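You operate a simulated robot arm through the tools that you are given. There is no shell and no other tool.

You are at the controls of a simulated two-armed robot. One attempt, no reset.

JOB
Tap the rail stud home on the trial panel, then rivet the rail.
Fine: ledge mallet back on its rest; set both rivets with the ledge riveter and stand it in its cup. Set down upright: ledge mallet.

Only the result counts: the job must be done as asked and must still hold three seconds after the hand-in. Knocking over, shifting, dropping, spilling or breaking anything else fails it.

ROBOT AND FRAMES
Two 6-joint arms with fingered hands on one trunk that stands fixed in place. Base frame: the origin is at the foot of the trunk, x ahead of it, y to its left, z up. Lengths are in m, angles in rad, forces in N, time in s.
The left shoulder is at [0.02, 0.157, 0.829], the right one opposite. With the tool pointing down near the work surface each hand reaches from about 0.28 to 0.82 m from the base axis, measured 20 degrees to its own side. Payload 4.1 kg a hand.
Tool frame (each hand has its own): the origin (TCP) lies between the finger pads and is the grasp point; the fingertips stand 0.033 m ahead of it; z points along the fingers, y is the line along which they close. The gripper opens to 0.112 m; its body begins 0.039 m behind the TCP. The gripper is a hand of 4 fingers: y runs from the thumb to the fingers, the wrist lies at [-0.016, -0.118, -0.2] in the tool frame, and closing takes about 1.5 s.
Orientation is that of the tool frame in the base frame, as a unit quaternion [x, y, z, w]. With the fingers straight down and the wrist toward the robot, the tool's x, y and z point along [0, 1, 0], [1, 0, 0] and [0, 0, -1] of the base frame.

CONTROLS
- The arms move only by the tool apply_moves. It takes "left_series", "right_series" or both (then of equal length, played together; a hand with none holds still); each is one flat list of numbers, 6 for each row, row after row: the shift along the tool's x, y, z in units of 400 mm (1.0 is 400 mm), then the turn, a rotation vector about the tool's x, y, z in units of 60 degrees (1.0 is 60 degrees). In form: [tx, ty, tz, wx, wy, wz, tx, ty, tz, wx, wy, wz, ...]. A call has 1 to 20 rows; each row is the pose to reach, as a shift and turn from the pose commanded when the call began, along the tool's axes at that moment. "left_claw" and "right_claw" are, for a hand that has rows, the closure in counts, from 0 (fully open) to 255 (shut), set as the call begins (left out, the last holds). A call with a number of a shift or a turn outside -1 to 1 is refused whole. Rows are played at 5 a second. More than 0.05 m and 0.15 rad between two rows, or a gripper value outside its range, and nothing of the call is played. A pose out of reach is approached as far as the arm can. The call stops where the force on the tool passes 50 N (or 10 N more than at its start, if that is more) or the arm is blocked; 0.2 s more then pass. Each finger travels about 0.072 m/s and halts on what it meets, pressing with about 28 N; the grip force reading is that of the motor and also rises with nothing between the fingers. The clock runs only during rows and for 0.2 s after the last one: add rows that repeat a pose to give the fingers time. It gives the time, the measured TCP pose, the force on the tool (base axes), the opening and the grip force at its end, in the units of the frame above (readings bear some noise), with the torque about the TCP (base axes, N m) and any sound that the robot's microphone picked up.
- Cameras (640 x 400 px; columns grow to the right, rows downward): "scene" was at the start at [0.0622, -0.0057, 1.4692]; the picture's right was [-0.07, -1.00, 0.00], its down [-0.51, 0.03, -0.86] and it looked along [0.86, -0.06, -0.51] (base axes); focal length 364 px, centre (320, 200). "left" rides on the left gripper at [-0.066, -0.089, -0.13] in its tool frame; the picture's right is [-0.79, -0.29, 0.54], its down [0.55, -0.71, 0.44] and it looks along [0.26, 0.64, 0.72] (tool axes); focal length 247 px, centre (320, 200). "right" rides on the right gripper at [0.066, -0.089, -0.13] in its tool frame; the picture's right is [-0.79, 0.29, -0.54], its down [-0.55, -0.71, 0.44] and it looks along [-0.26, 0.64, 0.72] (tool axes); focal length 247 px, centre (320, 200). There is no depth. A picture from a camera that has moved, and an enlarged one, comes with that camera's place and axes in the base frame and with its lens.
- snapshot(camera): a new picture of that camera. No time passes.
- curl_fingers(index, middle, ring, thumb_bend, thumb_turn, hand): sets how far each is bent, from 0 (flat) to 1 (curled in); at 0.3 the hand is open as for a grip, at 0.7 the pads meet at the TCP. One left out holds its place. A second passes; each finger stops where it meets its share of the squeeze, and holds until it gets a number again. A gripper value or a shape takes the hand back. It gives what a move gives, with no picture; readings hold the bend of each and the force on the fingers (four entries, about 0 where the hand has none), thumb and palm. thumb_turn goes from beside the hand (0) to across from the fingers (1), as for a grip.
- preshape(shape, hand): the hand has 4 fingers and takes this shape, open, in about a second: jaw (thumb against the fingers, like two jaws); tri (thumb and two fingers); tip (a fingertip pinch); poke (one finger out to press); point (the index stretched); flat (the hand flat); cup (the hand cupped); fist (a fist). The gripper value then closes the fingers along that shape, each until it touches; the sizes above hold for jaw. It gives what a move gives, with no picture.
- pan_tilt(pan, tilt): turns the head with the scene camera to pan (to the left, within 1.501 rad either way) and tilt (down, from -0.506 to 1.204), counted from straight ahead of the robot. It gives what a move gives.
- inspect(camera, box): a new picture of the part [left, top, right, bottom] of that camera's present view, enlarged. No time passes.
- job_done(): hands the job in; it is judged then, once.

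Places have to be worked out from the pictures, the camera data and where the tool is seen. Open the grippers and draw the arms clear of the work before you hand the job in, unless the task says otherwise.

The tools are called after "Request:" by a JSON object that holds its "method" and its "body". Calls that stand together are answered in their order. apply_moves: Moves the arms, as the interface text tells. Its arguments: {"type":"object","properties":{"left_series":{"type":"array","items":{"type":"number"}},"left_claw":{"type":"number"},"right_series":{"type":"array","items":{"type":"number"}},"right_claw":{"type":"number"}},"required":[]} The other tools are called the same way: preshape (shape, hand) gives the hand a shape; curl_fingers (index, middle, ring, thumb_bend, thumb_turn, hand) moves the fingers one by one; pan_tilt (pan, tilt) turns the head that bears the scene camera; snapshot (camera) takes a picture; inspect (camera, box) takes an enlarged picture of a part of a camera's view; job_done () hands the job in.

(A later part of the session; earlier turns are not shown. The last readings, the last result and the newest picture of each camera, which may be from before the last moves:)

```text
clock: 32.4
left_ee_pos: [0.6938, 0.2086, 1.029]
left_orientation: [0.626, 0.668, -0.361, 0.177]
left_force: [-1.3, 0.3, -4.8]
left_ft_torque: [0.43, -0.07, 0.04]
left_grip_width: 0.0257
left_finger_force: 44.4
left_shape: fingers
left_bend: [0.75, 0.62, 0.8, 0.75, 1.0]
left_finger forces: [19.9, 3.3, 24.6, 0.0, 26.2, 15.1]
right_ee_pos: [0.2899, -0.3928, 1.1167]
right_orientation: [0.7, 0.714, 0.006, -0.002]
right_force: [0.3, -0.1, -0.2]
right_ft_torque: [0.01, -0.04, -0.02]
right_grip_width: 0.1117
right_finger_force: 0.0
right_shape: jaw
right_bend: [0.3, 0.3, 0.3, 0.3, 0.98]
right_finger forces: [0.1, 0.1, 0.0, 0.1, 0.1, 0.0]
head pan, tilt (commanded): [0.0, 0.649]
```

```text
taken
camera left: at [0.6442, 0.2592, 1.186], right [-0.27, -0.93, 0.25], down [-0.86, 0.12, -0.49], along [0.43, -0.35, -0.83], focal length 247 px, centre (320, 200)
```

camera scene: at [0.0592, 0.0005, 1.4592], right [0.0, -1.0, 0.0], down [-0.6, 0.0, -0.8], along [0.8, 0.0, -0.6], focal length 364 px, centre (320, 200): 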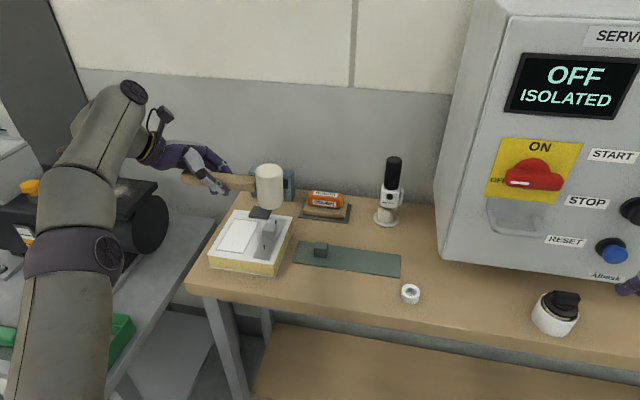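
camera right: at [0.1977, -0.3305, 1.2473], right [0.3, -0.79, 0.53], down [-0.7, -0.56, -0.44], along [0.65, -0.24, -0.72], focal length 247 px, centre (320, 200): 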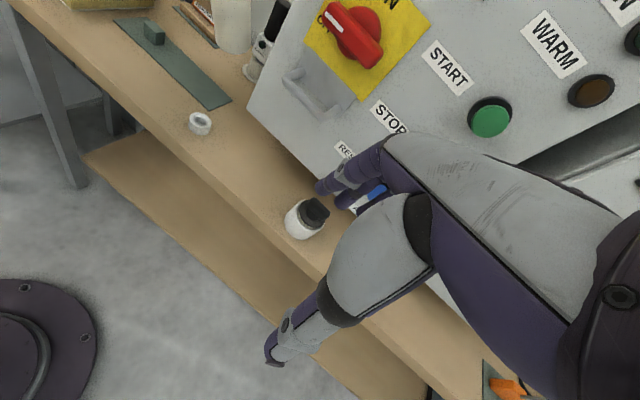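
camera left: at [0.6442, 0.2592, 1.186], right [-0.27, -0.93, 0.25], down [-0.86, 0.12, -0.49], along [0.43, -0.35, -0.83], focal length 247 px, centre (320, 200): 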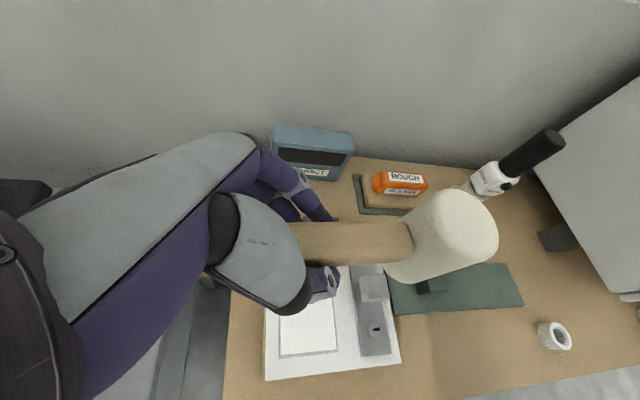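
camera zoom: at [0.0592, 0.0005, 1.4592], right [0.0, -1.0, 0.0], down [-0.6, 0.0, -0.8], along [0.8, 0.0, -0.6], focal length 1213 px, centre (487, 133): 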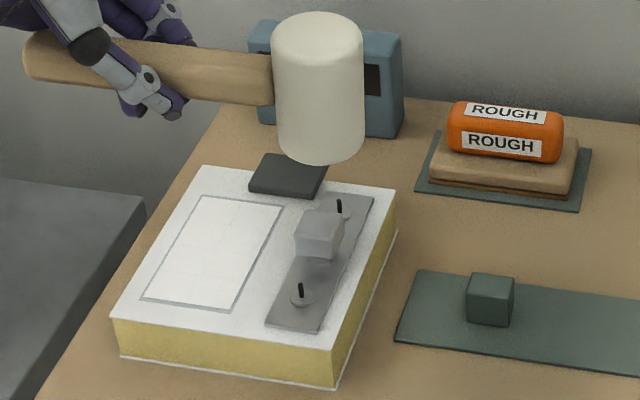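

The head hangs over the rail but about 1 cm too far back and 1 cm too far right of the stud. I'll correct that and lower to just above the stud top.

Request:
{"method": "apply_moves", "body": {"left_series": [0.0393, -0.0029, 0.0239, 0, 0, 0, 0.0787, -0.0058, 0.0478, 0, 0, 0, 0.0787, -0.0058, 0.0478, 0, 0, 0]}}

Request:
{"method": "inspect", "body": {"camera": "scene", "box": [210, 170, 310, 270]}}

Request:
{"method": "inspect", "body": {"camera": "left", "box": [320, 170, 520, 370]}}

Request:
{"method": "snapshot", "body": {"camera": "right"}}

```text
clock: 33.1
left_ee_pos: [0.6823, 0.2192, 0.9953]
left_orientation: [0.626, 0.669, -0.36, 0.177]
left_force: [-0.3, 0.4, -5.0]
left_ft_torque: [0.46, -0.05, 0.01]
left_grip_width: 0.0256
left_finger_force: 44.7
left_shape: fingers
left_bend: [0.75, 0.62, 0.8, 0.75, 1.0]
left_finger forces: [20.0, 3.3, 24.3, 0.0, 26.1, 15.2]
right_ee_pos: [0.289, -0.3935, 1.1165]
right_orientation: [0.701, 0.713, 0.006, -0.002]
right_force: [0.0, -0.1, -0.3]
right_ft_torque: [0.03, 0.02, -0.02]
right_grip_width: 0.1119
right_finger_force: 0.2
right_shape: jaw
right_bend: [0.3, 0.3, 0.3, 0.3, 0.98]
right_finger forces: [0.0, 0.1, 0.0, 0.1, 0.0, 0.1]
head pan, tilt (commanded): [0.0, 0.649]
```

```text
4.00 times, centred on (260, 220) of scene
camera zoom: at [0.0592, 0.0005, 1.4592], right [0.0, -1.0, 0.0], down [-0.6, 0.0, -0.8], along [0.8, 0.0, -0.6], focal length 1455 px, centre (560, 120)
```

zoom: 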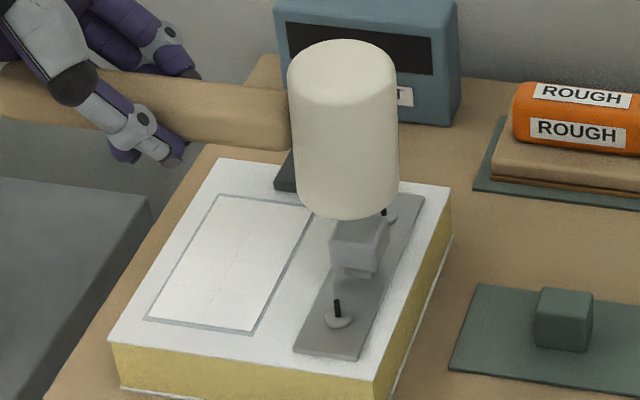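

```text
2.00 times, centred on (420, 270) of left
camera zoom: at [0.6329, 0.2683, 1.1525], right [-0.27, -0.93, 0.25], down [-0.86, 0.12, -0.49], along [0.43, -0.35, -0.83], focal length 494 px, centre (120, 60)
```

zoom: 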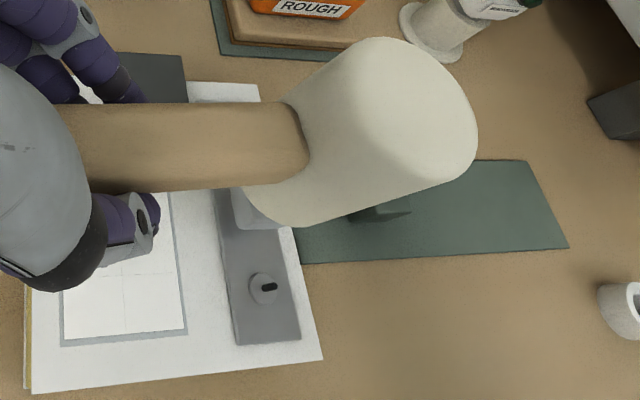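

```text
taken
camera right: at [0.1978, -0.3305, 1.2473], right [0.3, -0.79, 0.53], down [-0.7, -0.56, -0.44], along [0.65, -0.24, -0.72], focal length 247 px, centre (320, 200)
```

right: 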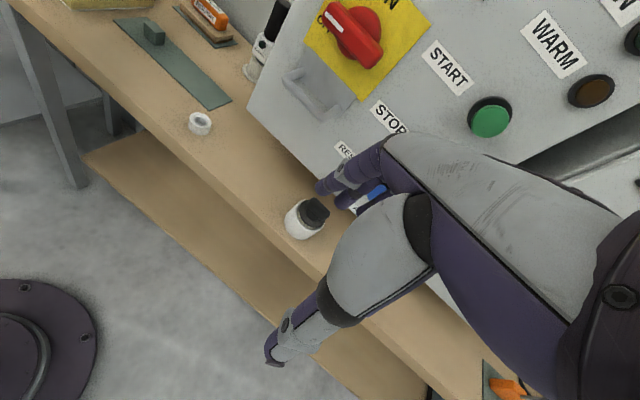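

The head is centred over the stud within about 5 mm and sits roughly 15 mm above it. I'll lower slowly in 5 mm steps to feel for contact.

Request:
{"method": "apply_moves", "body": {"left_series": [0.0086, 0.0032, 0.0085, 0, 0, 0, 0.0172, 0.0064, 0.017, 0, 0, 0, 0.0258, 0.0096, 0.0255, 0, 0, 0, 0.0344, 0.0128, 0.034, 0, 0, 0]}}

Request:
{"method": "inspect", "body": {"camera": "scene", "box": [210, 170, 310, 270]}}

```text
clock: 34.1
left_ee_pos: [0.6824, 0.2187, 0.9772]
left_orientation: [0.626, 0.669, -0.36, 0.177]
left_force: [0.4, 0.9, -4.9]
left_ft_torque: [0.45, -0.07, -0.04]
left_grip_width: 0.0254
left_finger_force: 44.5
left_shape: fingers
left_bend: [0.75, 0.62, 0.8, 0.75, 1.0]
left_finger forces: [19.9, 3.3, 24.3, 0.0, 26.0, 15.1]
right_ee_pos: [0.2886, -0.3923, 1.116]
right_orientation: [0.701, 0.713, 0.006, -0.002]
right_force: [-0.1, -0.2, -0.6]
right_ft_torque: [-0.01, 0.02, -0.01]
right_grip_width: 0.1118
right_finger_force: 0.0
right_shape: jaw
right_bend: [0.3, 0.3, 0.3, 0.3, 0.98]
right_finger forces: [0.1, 0.1, 0.1, 0.1, 0.0, 0.0]
head pan, tilt (commanded): [0.0, 0.649]
```

```text
4.00 times, centred on (260, 220) of scene
camera zoom: at [0.0592, 0.0005, 1.4592], right [0.0, -1.0, 0.0], down [-0.6, 0.0, -0.8], along [0.8, 0.0, -0.6], focal length 1455 px, centre (560, 120)
```

zoom: 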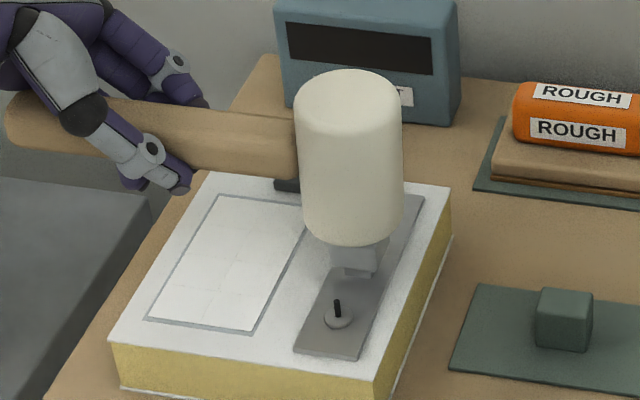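

No contact yet at z=0.977; the head now covers the stud's top face. I'll continue down in 3 mm steps.

Request:
{"method": "apply_moves", "body": {"left_series": [0.0052, 0.0019, 0.0051, 0, 0, 0, 0.0103, 0.0038, 0.0102, 0, 0, 0, 0.0155, 0.0058, 0.0153, 0, 0, 0, 0.0206, 0.0077, 0.0204, 0, 0, 0]}}

Request:
{"method": "inspect", "body": {"camera": "scene", "box": [210, 170, 310, 270]}}

```text
clock: 35.1
left_ee_pos: [0.684, 0.2177, 0.9641]
left_orientation: [0.626, 0.669, -0.36, 0.177]
left_force: [-1.0, 1.9, 1.2]
left_ft_torque: [-0.21, 0.18, -0.13]
left_grip_width: 0.0252
left_finger_force: 38.6
left_shape: fingers
left_bend: [0.75, 0.62, 0.81, 0.75, 1.0]
left_finger forces: [18.8, 2.4, 21.8, 0.0, 27.1, 8.4]
right_ee_pos: [0.2888, -0.393, 1.1175]
right_orientation: [0.7, 0.714, 0.006, -0.002]
right_force: [-0.1, 0.3, -0.4]
right_ft_torque: [0.01, -0.02, 0.01]
right_grip_width: 0.1117
right_finger_force: 0.0
right_shape: jaw
right_bend: [0.3, 0.3, 0.3, 0.3, 0.98]
right_finger forces: [0.0, 0.0, 0.0, 0.0, 0.0, 0.1]
head pan, tilt (commanded): [0.0, 0.649]
```

```text
4.00 times, centred on (260, 220) of scene
camera zoom: at [0.0591, 0.0006, 1.4593], right [0.0, -1.0, 0.0], down [-0.6, 0.0, -0.8], along [0.8, 0.0, -0.6], focal length 1455 px, centre (560, 120)
```

zoom: 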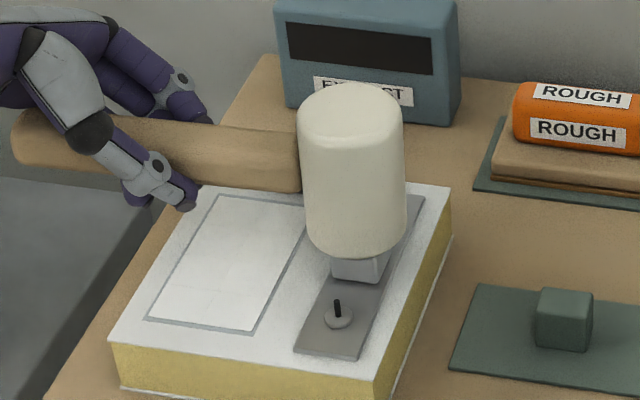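

Contact: about 6 N upward on the mallet. I'll zoom on the stud to see whether it moved.

Request:
{"method": "inspect", "body": {"camera": "scene", "box": [245, 220, 300, 265]}}

```text
8.89 times, centred on (272, 242) of scene
camera zoom: at [0.0591, 0.0006, 1.4593], right [0.0, -1.0, 0.0], down [-0.6, 0.0, -0.8], along [0.8, 0.0, -0.6], focal length 3234 px, centre (742, -178)
```

zoom: 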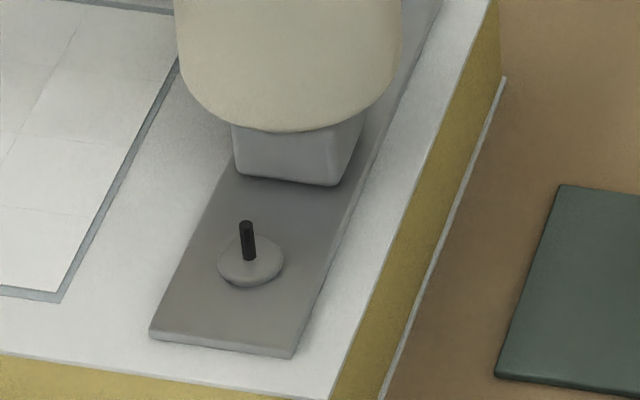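

The stud appears to have slid down under light pressure, with little or no post left showing. I'll give it two brisk taps reaching 4 mm deeper, then rise 2 cm to inspect.

Request:
{"method": "apply_moves", "body": {"left_series": [-0.0206, -0.0077, -0.0204, 0, 0, 0, 0.0069, 0.0026, 0.0068, 0, 0, 0, -0.0206, -0.0077, -0.0204, 0, 0, 0, 0.0069, 0.0026, 0.0068, 0, 0, 0, -0.0206, -0.0077, -0.0204, 0, 0, 0, -0.0413, -0.0154, -0.0408, 0, 0, 0]}}

Request:
{"method": "inspect", "body": {"camera": "scene", "box": [245, 220, 300, 265]}}

Request:
{"method": "inspect", "body": {"camera": "scene", "box": [210, 170, 310, 270]}}

```text
clock: 36.5
left_ee_pos: [0.6828, 0.2192, 0.9885]
left_orientation: [0.626, 0.668, -0.36, 0.177]
left_force: [-0.5, -0.3, -5.1]
left_ft_torque: [0.44, -0.07, 0.01]
left_grip_width: 0.0257
left_finger_force: 40.2
left_shape: fingers
left_bend: [0.75, 0.62, 0.81, 0.75, 1.0]
left_finger forces: [19.7, 3.3, 20.1, 0.1, 25.1, 11.5]
right_ee_pos: [0.2893, -0.3929, 1.1169]
right_orientation: [0.701, 0.714, 0.005, -0.002]
right_force: [-0.3, -0.4, 0.8]
right_ft_torque: [0.02, 0.02, -0.01]
right_grip_width: 0.1114
right_finger_force: 0.1
right_shape: jaw
right_bend: [0.3, 0.3, 0.3, 0.3, 0.98]
right_finger forces: [0.0, 0.1, 0.0, 0.1, 0.0, 0.0]
head pan, tilt (commanded): [0.0, 0.649]
```

```text
8.89 times, centred on (272, 242) of scene
camera zoom: at [0.0593, 0.0006, 1.4592], right [0.0, -1.0, 0.0], down [-0.6, 0.0, -0.8], along [0.8, 0.0, -0.6], focal length 3234 px, centre (742, -178)
```

zoom: 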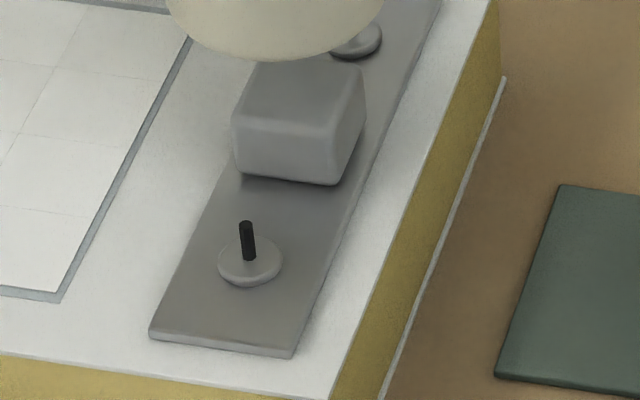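

```text
4.00 times, centred on (260, 220) of scene
camera zoom: at [0.0593, 0.0006, 1.4592], right [0.0, -1.0, 0.0], down [-0.6, 0.0, -0.8], along [0.8, 0.0, -0.6], focal length 1455 px, centre (560, 120)
```

zoom: 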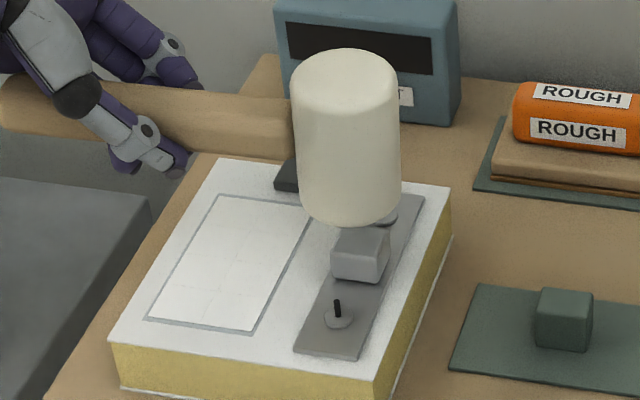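

The block now sits on the rail with no post visible and did not move further with the taps. I'll zoom in tightly to confirm it is fully seated.

Request:
{"method": "inspect", "body": {"camera": "scene", "box": [260, 226, 284, 244]}}

Request:
{"method": "inspect", "body": {"camera": "left", "box": [340, 220, 440, 320]}}

```text
16.00 times, centred on (272, 235) of scene
camera zoom: at [0.0593, 0.0006, 1.4592], right [0.0, -1.0, 0.0], down [-0.6, 0.0, -0.8], along [0.8, 0.0, -0.6], focal length 5821 px, centre (1088, -360)
```

zoom: 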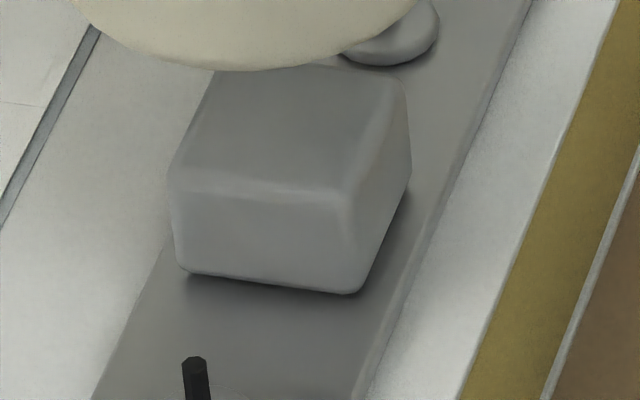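

```text
4.00 times, centred on (390, 270) of left
camera zoom: at [0.634, 0.2683, 1.1439], right [-0.27, -0.93, 0.25], down [-0.86, 0.12, -0.49], along [0.43, -0.35, -0.83], focal length 988 px, centre (40, -80)
```

zoom: 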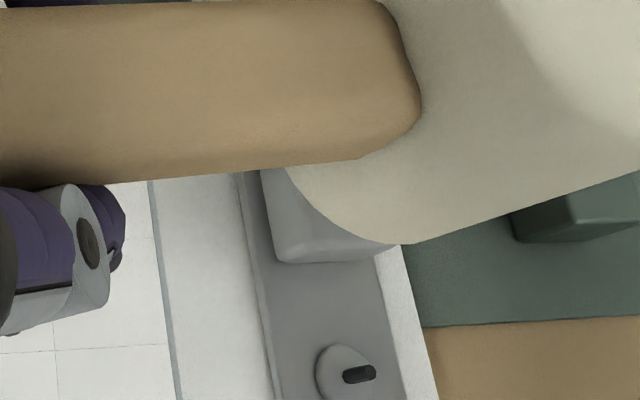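

It looks seated, but to be certain I'll give two firmer, faster taps (about 0.19 m/s, 7 mm past contact) and compare the block's position afterwards.

Request:
{"method": "apply_moves", "body": {"left_series": [-0.0103, -0.0038, -0.0102, 0, 0, 0, 0.0542, 0.0202, 0.0535, 0, 0, 0, -0.0103, -0.0038, -0.0102, 0, 0, 0, 0.0542, 0.0202, 0.0535, 0, 0, 0, 0, 0, 0, 0, 0, 0, -0.0103, -0.0038, -0.0102, 0, 0, 0]}}

Request:
{"method": "inspect", "body": {"camera": "scene", "box": [260, 226, 284, 244]}}

Request:
{"method": "inspect", "body": {"camera": "scene", "box": [190, 160, 310, 270]}}

```text
clock: 38.0
left_ee_pos: [0.6838, 0.2179, 0.9942]
left_orientation: [0.626, 0.669, -0.36, 0.177]
left_force: [0.4, 0.6, -4.1]
left_ft_torque: [0.43, -0.02, 0.02]
left_grip_width: 0.0229
left_finger_force: 24.9
left_shape: fingers
left_bend: [0.75, 0.77, 0.82, 0.77, 1.0]
left_finger forces: [17.5, 0.1, 6.3, 0.1, 21.6, 4.8]
right_ee_pos: [0.2897, -0.3929, 1.1165]
right_orientation: [0.7, 0.714, 0.005, -0.002]
right_force: [0.2, -0.3, 0.1]
right_ft_torque: [0.0, -0.03, 0.0]
right_grip_width: 0.112
right_finger_force: 0.1
right_shape: jaw
right_bend: [0.3, 0.3, 0.3, 0.3, 0.98]
right_finger forces: [0.0, 0.0, 0.0, 0.1, 0.0, 0.1]
head pan, tilt (commanded): [0.0, 0.649]
```

```text
16.00 times, centred on (272, 235) of scene
camera zoom: at [0.0593, 0.0006, 1.4592], right [0.0, -1.0, 0.0], down [-0.6, 0.0, -0.8], along [0.8, 0.0, -0.6], focal length 5821 px, centre (1088, -360)
```

zoom: 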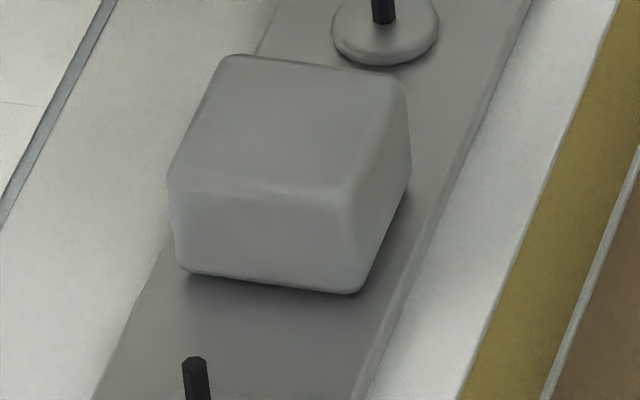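

```text
3.64 times, centred on (250, 215) of scene
camera zoom: at [0.0593, 0.0006, 1.4592], right [0.0, -1.0, 0.0], down [-0.6, 0.0, -0.8], along [0.8, 0.0, -0.6], focal length 1323 px, centre (574, 146)
```

zoom: 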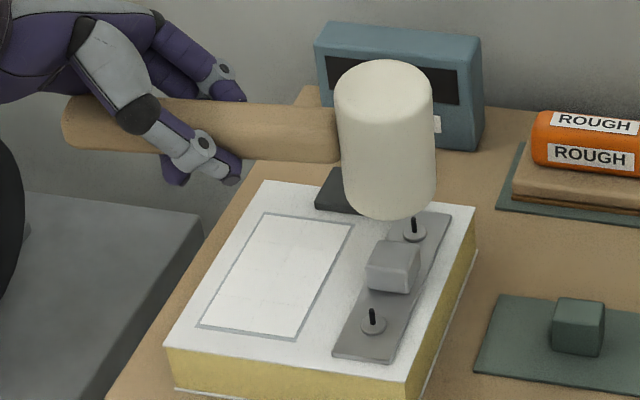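

The block hasn't moved a pixel under the harder taps, so the stud is home against its stop. The grip loosened a little (ring 6 N), so I'll re-tighten the ring finger, then carry the mallet back over its rest.

Request:
{"method": "curl_fingers", "body": {"hand": "left", "ring": 1.0}}

Request:
{"method": "apply_moves", "body": {"left_series": [-0.031, -0.0115, -0.0305, 0, 0, 0, -0.062, -0.023, -0.061, 0, 0, 0, -0.1168, -0.0335, -0.0014, 0, 0, 0, -0.1715, -0.044, 0.0582, 0, 0, 0, -0.2263, -0.0545, 0.1178, 0, 0, 0, -0.281, -0.065, 0.1774, 0, 0, 0, -0.3358, -0.0755, 0.237, 0, 0, 0, -0.3905, -0.086, 0.2966, 0, 0, 0, -0.4453, -0.0965, 0.3562, 0, 0, 0, -0.5, -0.107, 0.416, 0, 0, 0, -0.4484, -0.0878, 0.467, 0, 0, 0, -0.3968, -0.0686, 0.5179, 0, 0, 0, -0.3968, -0.0686, 0.5179, 0, 0, 0]}}

Request:
{"method": "inspect", "body": {"camera": "scene", "box": [280, 200, 420, 288]}}

Request:
{"method": "inspect", "body": {"camera": "right", "box": [110, 0, 290, 120]}}

Request:
{"method": "snapshot", "body": {"camera": "left"}}

```text
clock: 39.0
left_ee_pos: [0.6837, 0.2174, 0.9932]
left_orientation: [0.626, 0.669, -0.36, 0.178]
left_force: [0.1, -0.5, -4.5]
left_ft_torque: [0.4, 0.02, 0.01]
left_grip_width: 0.023
left_finger_force: 28.9
left_shape: fingers
left_bend: [0.75, 0.77, 0.82, 0.77, 1.0]
left_finger forces: [17.8, 0.1, 10.7, 0.0, 22.5, 6.0]
right_ee_pos: [0.2889, -0.3931, 1.117]
right_orientation: [0.701, 0.713, 0.006, -0.002]
right_force: [0.4, 0.0, 0.1]
right_ft_torque: [-0.03, -0.02, 0.02]
right_grip_width: 0.1118
right_finger_force: 0.0
right_shape: jaw
right_bend: [0.3, 0.3, 0.3, 0.3, 0.98]
right_finger forces: [0.1, 0.1, 0.0, 0.1, 0.0, 0.1]
head pan, tilt (commanded): [0.0, 0.649]
```

```text
clock: 41.8
left_ee_pos: [0.6365, -0.0372, 0.9707]
left_orientation: [0.626, 0.668, -0.36, 0.177]
left_force: [0.0, -0.6, -5.2]
left_ft_torque: [0.45, 0.0, 0.0]
left_grip_width: 0.0222
left_finger_force: 27.4
left_shape: fingers
left_bend: [0.75, 0.77, 0.82, 0.77, 1.0]
left_finger forces: [17.5, 0.0, 10.5, 0.0, 21.3, 6.1]
right_ee_pos: [0.2885, -0.3931, 1.1155]
right_orientation: [0.7, 0.714, 0.006, -0.002]
right_force: [-0.3, -0.6, 0.7]
right_ft_torque: [0.02, 0.02, 0.01]
right_grip_width: 0.1118
right_finger_force: 0.0
right_shape: jaw
right_bend: [0.3, 0.3, 0.3, 0.3, 0.98]
right_finger forces: [0.1, 0.0, 0.1, 0.1, 0.1, 0.1]
head pan, tilt (commanded): [0.0, 0.649]
```

```text
4.55 times, centred on (350, 244) of scene
camera zoom: at [0.0592, 0.0005, 1.4592], right [0.0, -1.0, 0.0], down [-0.6, 0.0, -0.8], along [0.8, 0.0, -0.6], focal length 1654 px, centre (184, 0)
```

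zoom: 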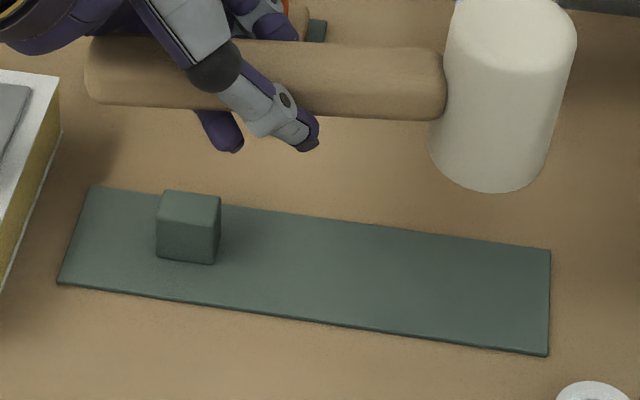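

```text
3.33 times, centred on (200, 60) of right
camera zoom: at [0.1977, -0.3305, 1.2473], right [0.3, -0.79, 0.53], down [-0.7, -0.56, -0.44], along [0.65, -0.24, -0.72], focal length 823 px, centre (720, 667)
```

zoom: 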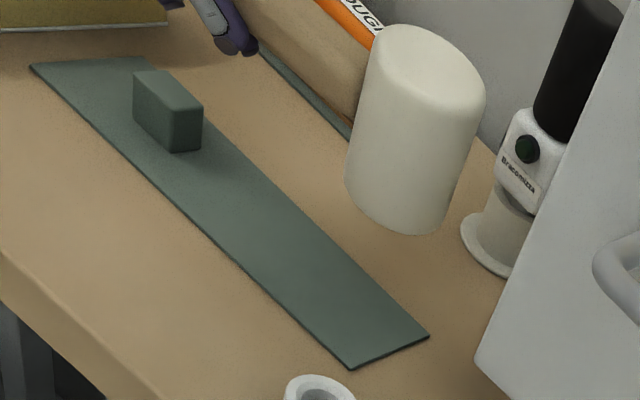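

```text
taken
camera left: at [0.5876, 0.0114, 1.1273], right [-0.27, -0.93, 0.25], down [-0.86, 0.12, -0.49], along [0.43, -0.35, -0.83], focal length 247 px, centre (320, 200)
```

left: 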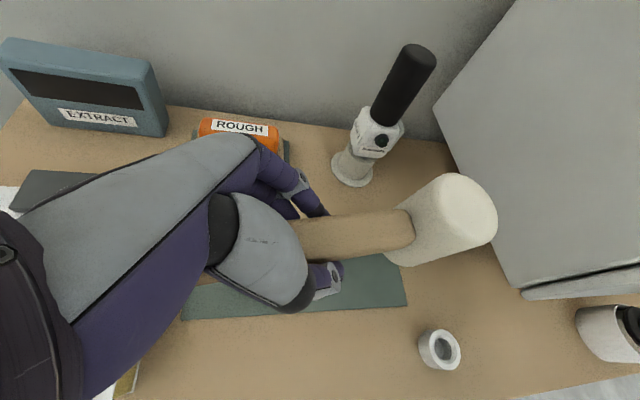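

The mallet twisted slightly in the hand: it now points nearly straight along y (yaw about 0° instead of 10.5°) and tilts about 3°. I'll look closer to work out the correction.

Request:
{"method": "inspect", "body": {"camera": "scene", "box": [365, 190, 415, 250]}}

Request:
{"method": "inspect", "body": {"camera": "scene", "box": [290, 180, 410, 255]}}

Request:
{"method": "inspect", "body": {"camera": "left", "box": [280, 160, 520, 310]}}

```text
6.67 times, centred on (390, 220) of scene
camera zoom: at [0.0592, 0.0005, 1.4592], right [0.0, -1.0, 0.0], down [-0.6, 0.0, -0.8], along [0.8, 0.0, -0.6], focal length 2425 px, centre (-147, 67)
```

zoom: 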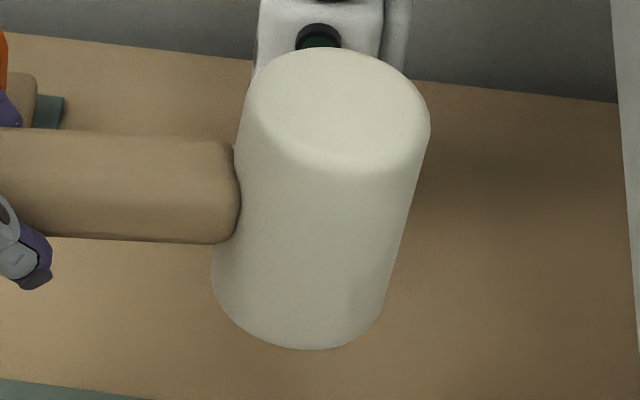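

```text
5.33 times, centred on (350, 218) of scene
camera zoom: at [0.0592, 0.0005, 1.4592], right [0.0, -1.0, 0.0], down [-0.6, 0.0, -0.8], along [0.8, 0.0, -0.6], focal length 1940 px, centre (160, 107)
```

zoom: 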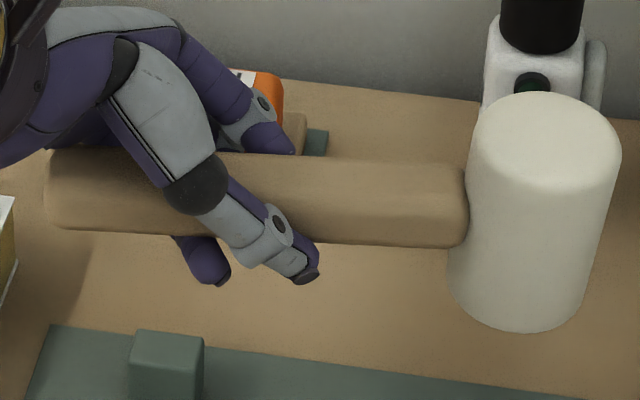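

```text
2.67 times, centred on (400, 235) of left
camera zoom: at [0.5876, 0.0114, 1.1273], right [-0.27, -0.93, 0.25], down [-0.86, 0.12, -0.49], along [0.43, -0.35, -0.83], focal length 659 px, centre (107, 107)
```

zoom: 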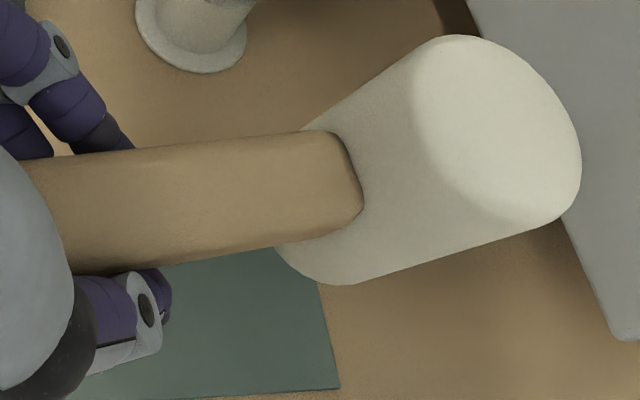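

The mallet needs about -10.5° yaw, a 3.7° lift at the head, and a 4° roll. I'll apply that turn in place and check.

Request:
{"method": "apply_moves", "body": {"left_series": [0, 0, 0, 0.089, -0.009, 0.043, 0, 0, 0, 0.177, -0.0178, 0.085, 0, 0, 0, 0.177, -0.0178, 0.085]}}

Request:
{"method": "inspect", "body": {"camera": "scene", "box": [365, 190, 415, 250]}}

Request:
{"method": "inspect", "body": {"camera": "scene", "box": [290, 180, 410, 255]}}

Request:
{"method": "inspect", "body": {"camera": "right", "box": [110, 0, 290, 120]}}

```text
clock: 42.5
left_ee_pos: [0.6373, -0.0392, 0.9706]
left_orientation: [0.666, 0.602, -0.418, 0.141]
left_force: [-0.1, 0.3, -5.1]
left_ft_torque: [0.42, -0.09, 0.04]
left_grip_width: 0.0224
left_finger_force: 27.4
left_shape: fingers
left_bend: [0.75, 0.77, 0.82, 0.77, 1.0]
left_finger forces: [17.9, 0.1, 10.3, 0.0, 20.9, 6.0]
right_ee_pos: [0.2882, -0.3937, 1.1166]
right_orientation: [0.7, 0.714, 0.006, -0.002]
right_force: [-0.2, -0.7, 0.5]
right_ft_torque: [-0.02, 0.0, -0.01]
right_grip_width: 0.1116
right_finger_force: 0.1
right_shape: jaw
right_bend: [0.3, 0.3, 0.3, 0.3, 0.98]
right_finger forces: [0.0, 0.0, 0.0, 0.0, 0.0, 0.0]
head pan, tilt (commanded): [0.0, 0.649]
```

```text
6.67 times, centred on (390, 220) of scene
camera zoom: at [0.0592, 0.0005, 1.4592], right [0.0, -1.0, 0.0], down [-0.6, 0.0, -0.8], along [0.8, 0.0, -0.6], focal length 2425 px, centre (-147, 67)
```

zoom: 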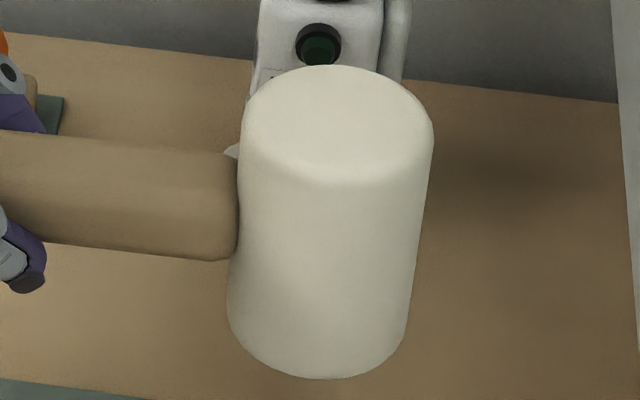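

```text
5.33 times, centred on (350, 218) of scene
camera zoom: at [0.0592, 0.0005, 1.4592], right [0.0, -1.0, 0.0], down [-0.6, 0.0, -0.8], along [0.8, 0.0, -0.6], focal length 1940 px, centre (160, 107)
```

zoom: 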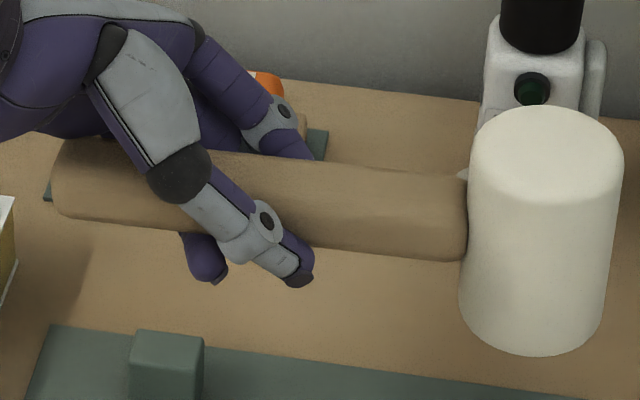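

```text
3.33 times, centred on (200, 60) of right
camera zoom: at [0.1977, -0.3305, 1.2473], right [0.3, -0.79, 0.53], down [-0.7, -0.56, -0.44], along [0.65, -0.24, -0.72], focal length 823 px, centre (720, 667)
```

zoom: 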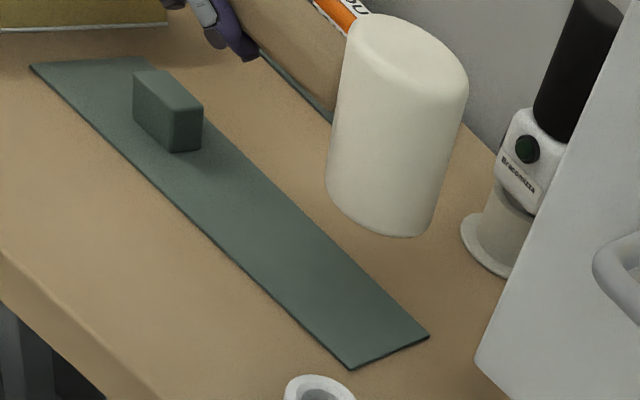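

Now it is within 2° of level with yaw near 11°. The curled ring finger would hit the support block on the way down, so I'll stretch the ring and middle fingers flat while the head's weight holds the handle against the palm, and look at the result.

Request:
{"method": "curl_fingers", "body": {"hand": "left", "ring": 0.0}}

Request:
{"method": "inspect", "body": {"camera": "scene", "box": [290, 180, 410, 255]}}

Request:
{"method": "inspect", "body": {"camera": "right", "box": [110, 0, 290, 120]}}

Request:
{"method": "snapshot", "body": {"camera": "left"}}

```text
clock: 43.5
left_ee_pos: [0.6361, -0.0386, 0.9696]
left_orientation: [0.666, 0.602, -0.418, 0.141]
left_force: [-0.1, 0.3, -6.2]
left_ft_torque: [0.43, -0.1, -0.03]
left_grip_width: 0.0216
left_finger_force: 21.3
left_shape: fingers
left_bend: [0.75, 0.77, 0.0, 0.77, 1.0]
left_finger forces: [15.1, 0.0, 0.0, 0.0, 21.5, 5.4]
right_ee_pos: [0.2889, -0.3927, 1.1164]
right_orientation: [0.7, 0.714, 0.005, -0.002]
right_force: [-0.3, -0.2, -0.1]
right_ft_torque: [0.04, 0.03, 0.03]
right_grip_width: 0.1116
right_finger_force: 0.0
right_shape: jaw
right_bend: [0.3, 0.3, 0.3, 0.3, 0.98]
right_finger forces: [0.0, 0.0, 0.0, 0.0, 0.1, 0.0]
head pan, tilt (commanded): [0.0, 0.649]
```

```text
5.33 times, centred on (350, 218) of scene
camera zoom: at [0.0592, 0.0005, 1.4592], right [0.0, -1.0, 0.0], down [-0.6, 0.0, -0.8], along [0.8, 0.0, -0.6], focal length 1940 px, centre (160, 107)
```

zoom: 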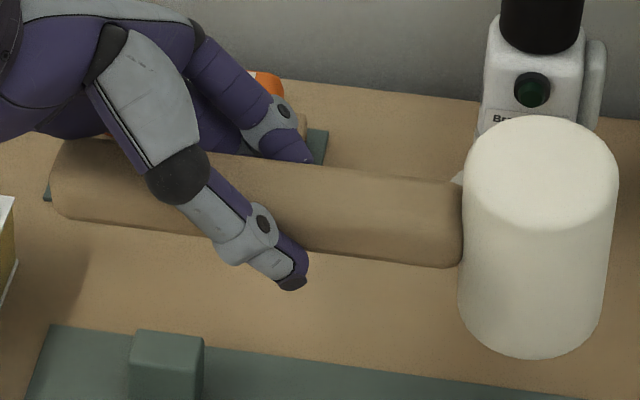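

```text
3.33 times, centred on (200, 60) of right
camera zoom: at [0.1978, -0.3305, 1.2473], right [0.3, -0.79, 0.53], down [-0.7, -0.56, -0.44], along [0.65, -0.24, -0.72], focal length 823 px, centre (720, 667)
```

zoom: 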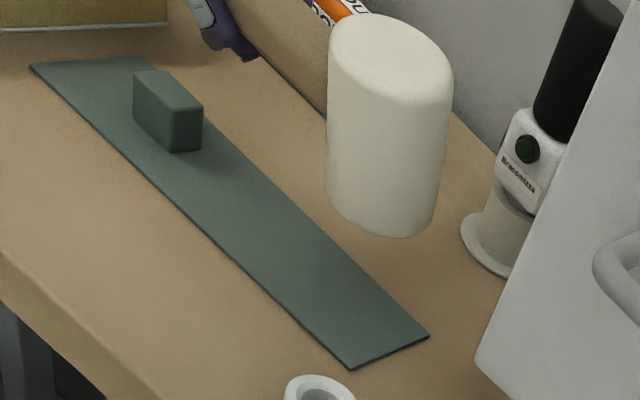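

```text
taken
camera left: at [0.609, 0.0274, 1.1255], right [-0.41, -0.85, 0.34], down [-0.86, 0.24, -0.44], along [0.29, -0.47, -0.83], focal length 247 px, centre (320, 200)
```

left: 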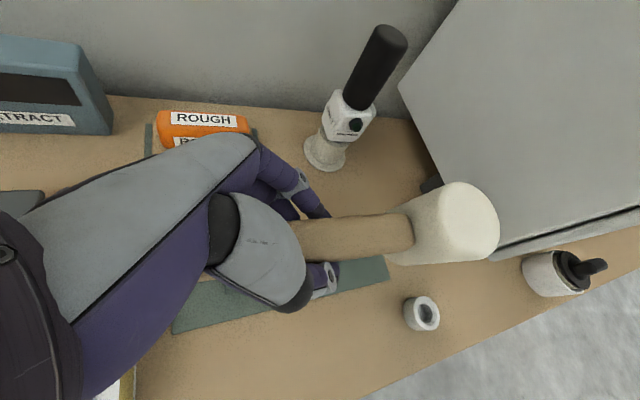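

Opening the ring finger let the mallet settle slightly. I'll measure its attitude again in both views.

Request:
{"method": "inspect", "body": {"camera": "scene", "box": [365, 190, 415, 250]}}

Request:
{"method": "inspect", "body": {"camera": "right", "box": [190, 0, 250, 75]}}

Request:
{"method": "inspect", "body": {"camera": "left", "box": [280, 160, 520, 310]}}

```text
6.67 times, centred on (390, 220) of scene
camera zoom: at [0.0592, 0.0005, 1.4592], right [0.0, -1.0, 0.0], down [-0.6, 0.0, -0.8], along [0.8, 0.0, -0.6], focal length 2425 px, centre (-147, 67)
```

zoom: 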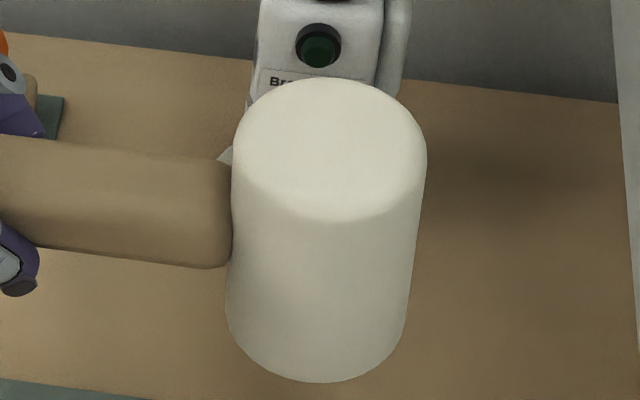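

```text
5.33 times, centred on (220, 38) of right
camera zoom: at [0.1978, -0.3305, 1.2473], right [0.3, -0.79, 0.53], down [-0.7, -0.56, -0.44], along [0.65, -0.24, -0.72], focal length 1317 px, centre (853, 1067)
```

zoom: 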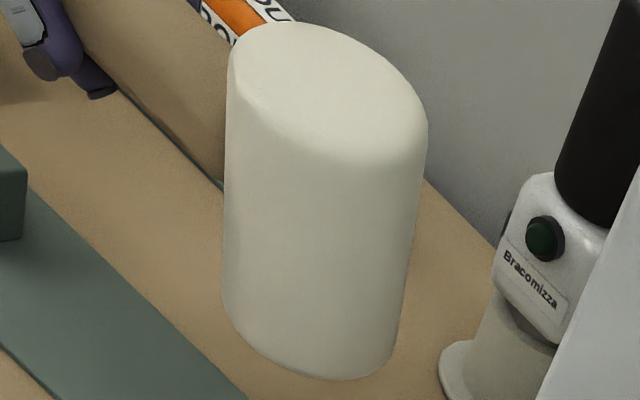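

```text
2.67 times, centred on (400, 235) of left
camera zoom: at [0.609, 0.0274, 1.1255], right [-0.41, -0.85, 0.34], down [-0.86, 0.24, -0.44], along [0.29, -0.47, -0.83], focal length 659 px, centre (107, 107)
```

zoom: 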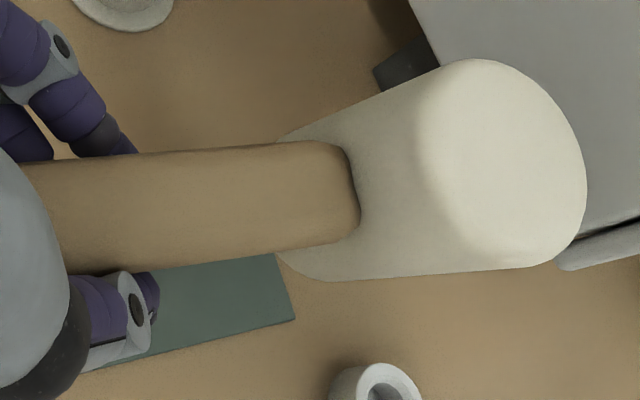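

The head top leans about 8° toward the robot and 3° to +y after that release. I'll apply a small corrective turn and re-measure before descending.

Request:
{"method": "apply_moves", "body": {"left_series": [0, 0, 0, 0.025, 0.001, -0.078, 0, 0, 0, 0.05, 0.002, -0.156, 0, 0, 0, 0.05, 0.002, -0.156]}}

Request:
{"method": "inspect", "body": {"camera": "scene", "box": [365, 190, 415, 250]}}

Request:
{"method": "inspect", "body": {"camera": "right", "box": [190, 0, 250, 75]}}

Request:
{"method": "inspect", "body": {"camera": "scene", "box": [290, 180, 410, 255]}}

```text
clock: 44.4
left_ee_pos: [0.6368, -0.0392, 0.9694]
left_orientation: [0.617, 0.644, -0.444, 0.088]
left_force: [-0.1, 0.1, -4.8]
left_ft_torque: [0.43, -0.07, 0.01]
left_grip_width: 0.0213
left_finger_force: 21.1
left_shape: fingers
left_bend: [0.75, 0.77, 0.0, 0.77, 1.0]
left_finger forces: [16.1, 0.0, 0.0, 0.1, 21.0, 4.8]
right_ee_pos: [0.2894, -0.3926, 1.117]
right_orientation: [0.7, 0.714, 0.005, -0.002]
right_force: [0.2, 0.7, -0.4]
right_ft_torque: [0.01, 0.06, 0.0]
right_grip_width: 0.1116
right_finger_force: 0.1
right_shape: jaw
right_bend: [0.3, 0.3, 0.3, 0.3, 0.98]
right_finger forces: [0.1, 0.1, 0.0, 0.0, 0.1, 0.0]
head pan, tilt (commanded): [0.0, 0.649]
```

```text
6.67 times, centred on (390, 220) of scene
camera zoom: at [0.0592, 0.0005, 1.4592], right [0.0, -1.0, 0.0], down [-0.6, 0.0, -0.8], along [0.8, 0.0, -0.6], focal length 2425 px, centre (-147, 67)
```

zoom: 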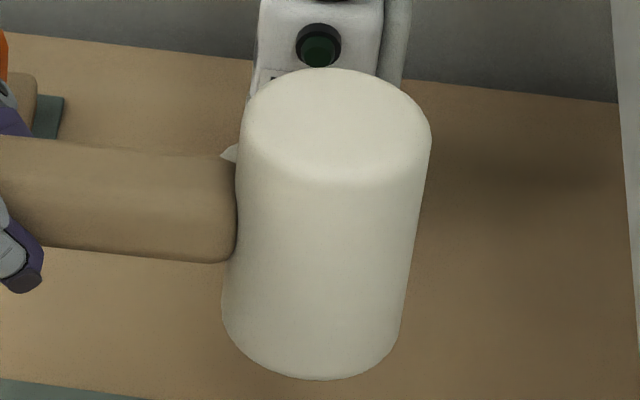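

```text
5.33 times, centred on (220, 38) of right
camera zoom: at [0.1978, -0.3305, 1.2473], right [0.3, -0.79, 0.53], down [-0.7, -0.56, -0.44], along [0.65, -0.24, -0.72], focal length 1317 px, centre (853, 1067)
```

zoom: 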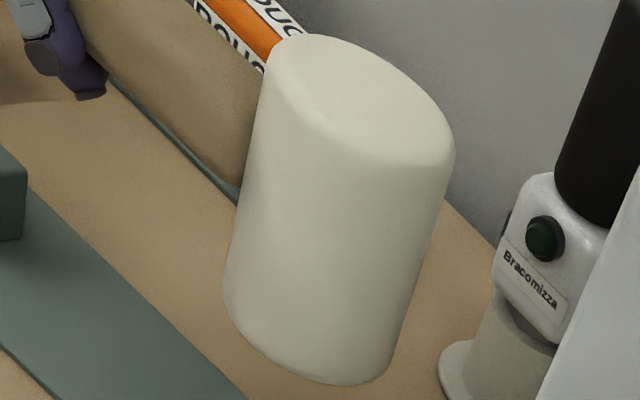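

```text
5.33 times, centred on (350, 218) of scene
camera zoom: at [0.0592, 0.0005, 1.4592], right [0.0, -1.0, 0.0], down [-0.6, 0.0, -0.8], along [0.8, 0.0, -0.6], focal length 1940 px, centre (160, 107)
```

zoom: 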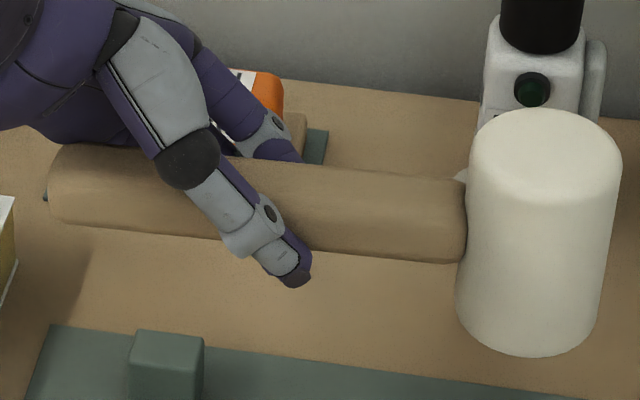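

The mallet is level to about 1° with yaw near 11°. A flat ring finger would meet the bench on the way down, so I'll curl it back just under the handle without loading it and check its clearance relative to the head's base.

Request:
{"method": "curl_fingers", "body": {"hand": "left", "ring": 0.74}}

Request:
{"method": "inspect", "body": {"camera": "scene", "box": [290, 180, 410, 255]}}

Request:
{"method": "inspect", "body": {"camera": "scene", "box": [305, 200, 365, 245]}}

Request:
{"method": "inspect", "body": {"camera": "right", "box": [130, 0, 250, 75]}}

```text
clock: 45.4
left_ee_pos: [0.6367, -0.0393, 0.9695]
left_orientation: [0.617, 0.645, -0.443, 0.088]
left_force: [0.0, -0.5, -4.4]
left_ft_torque: [0.42, -0.05, 0.0]
left_grip_width: 0.0214
left_finger_force: 20.9
left_shape: fingers
left_bend: [0.75, 0.77, 0.74, 0.77, 1.0]
left_finger forces: [16.1, 0.0, 0.0, 0.0, 21.0, 4.8]
right_ee_pos: [0.2896, -0.3914, 1.1171]
right_orientation: [0.7, 0.714, 0.005, -0.003]
right_force: [0.4, -0.8, -0.6]
right_ft_torque: [0.0, 0.02, -0.01]
right_grip_width: 0.1121
right_finger_force: 0.1
right_shape: jaw
right_bend: [0.3, 0.3, 0.3, 0.3, 0.98]
right_finger forces: [0.0, 0.0, 0.1, 0.0, 0.0, 0.0]
head pan, tilt (commanded): [0.0, 0.649]
```

```text
5.33 times, centred on (350, 218) of scene
camera zoom: at [0.0592, 0.0005, 1.4592], right [0.0, -1.0, 0.0], down [-0.6, 0.0, -0.8], along [0.8, 0.0, -0.6], focal length 1940 px, centre (160, 107)
```

zoom: 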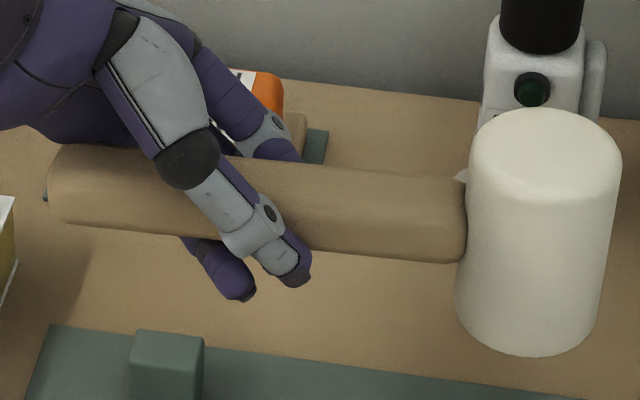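

```text
8.89 times, centred on (335, 222) of scene
camera zoom: at [0.0592, 0.0005, 1.4592], right [0.0, -1.0, 0.0], down [-0.6, 0.0, -0.8], along [0.8, 0.0, -0.6], focal length 3234 px, centre (187, 0)
```

zoom: 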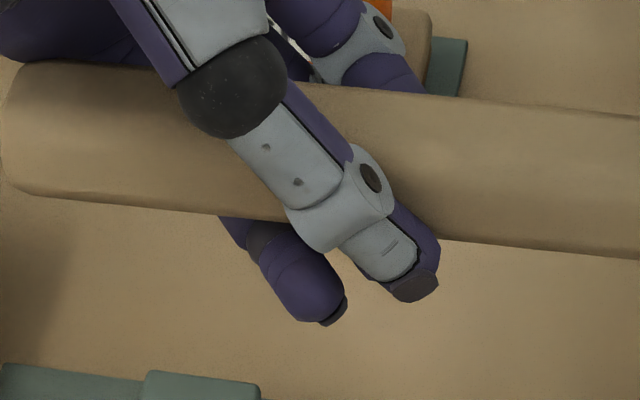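

```text
5.33 times, centred on (190, 38) of right
camera zoom: at [0.1978, -0.3305, 1.2473], right [0.3, -0.79, 0.53], down [-0.7, -0.56, -0.44], along [0.65, -0.24, -0.72], focal length 1317 px, centre (1013, 1067)
```

zoom: 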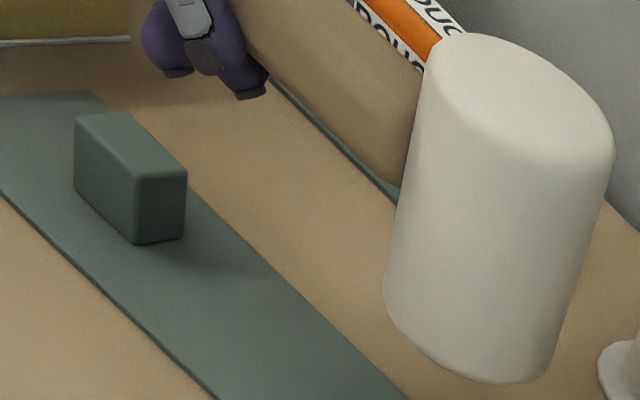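

The ring tip at this bend sits about level with the head's base plane (z≈0.934), so it needs a bit more curl. I'll set it to 0.80 and check again.

Request:
{"method": "curl_fingers", "body": {"hand": "left", "ring": 0.81}}

Request:
{"method": "inspect", "body": {"camera": "scene", "box": [305, 200, 365, 245]}}

Request:
{"method": "inspect", "body": {"camera": "right", "box": [130, 0, 250, 75]}}

Request:
{"method": "inspect", "body": {"camera": "scene", "box": [365, 190, 415, 250]}}

```text
clock: 46.4
left_ee_pos: [0.637, -0.0401, 0.9703]
left_orientation: [0.618, 0.644, -0.443, 0.088]
left_force: [-0.7, 0.4, -5.8]
left_ft_torque: [0.46, -0.03, 0.03]
left_grip_width: 0.0211
left_finger_force: 22.8
left_shape: fingers
left_bend: [0.75, 0.77, 0.8, 0.77, 1.0]
left_finger forces: [16.1, 0.0, 3.2, 0.1, 20.8, 5.3]
right_ee_pos: [0.2897, -0.3929, 1.117]
right_orientation: [0.7, 0.714, 0.005, -0.003]
right_force: [0.5, 0.3, -0.1]
right_ft_torque: [-0.01, 0.0, -0.01]
right_grip_width: 0.1118
right_finger_force: 0.1
right_shape: jaw
right_bend: [0.3, 0.3, 0.3, 0.3, 0.98]
right_finger forces: [0.0, 0.0, 0.0, 0.1, 0.0, 0.0]
head pan, tilt (commanded): [0.0, 0.649]
```

```text
8.89 times, centred on (335, 222) of scene
camera zoom: at [0.0592, 0.0005, 1.4592], right [0.0, -1.0, 0.0], down [-0.6, 0.0, -0.8], along [0.8, 0.0, -0.6], focal length 3234 px, centre (187, 0)
```

zoom: 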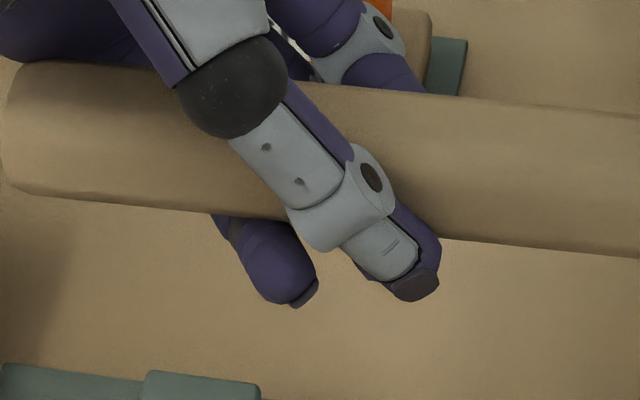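

```text
5.33 times, centred on (190, 38) of right
camera zoom: at [0.1978, -0.3305, 1.2473], right [0.3, -0.79, 0.53], down [-0.7, -0.56, -0.44], along [0.65, -0.24, -0.72], focal length 1317 px, centre (1013, 1067)
```

zoom: 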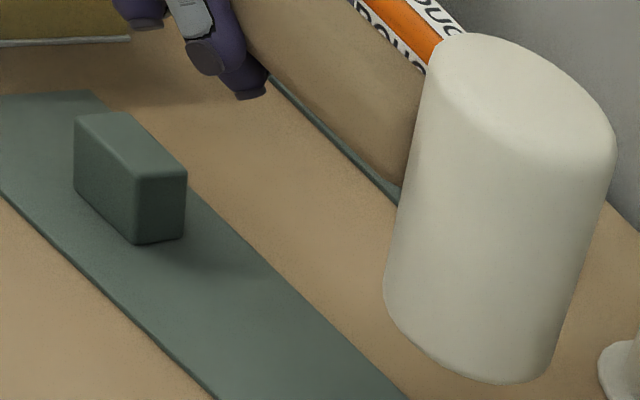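

```text
6.67 times, centred on (390, 220) of scene
camera zoom: at [0.0592, 0.0005, 1.4592], right [0.0, -1.0, 0.0], down [-0.6, 0.0, -0.8], along [0.8, 0.0, -0.6], focal length 2425 px, centre (-147, 67)
```

zoom: 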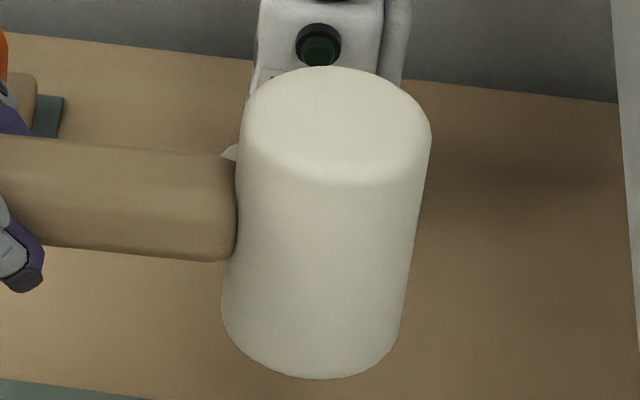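

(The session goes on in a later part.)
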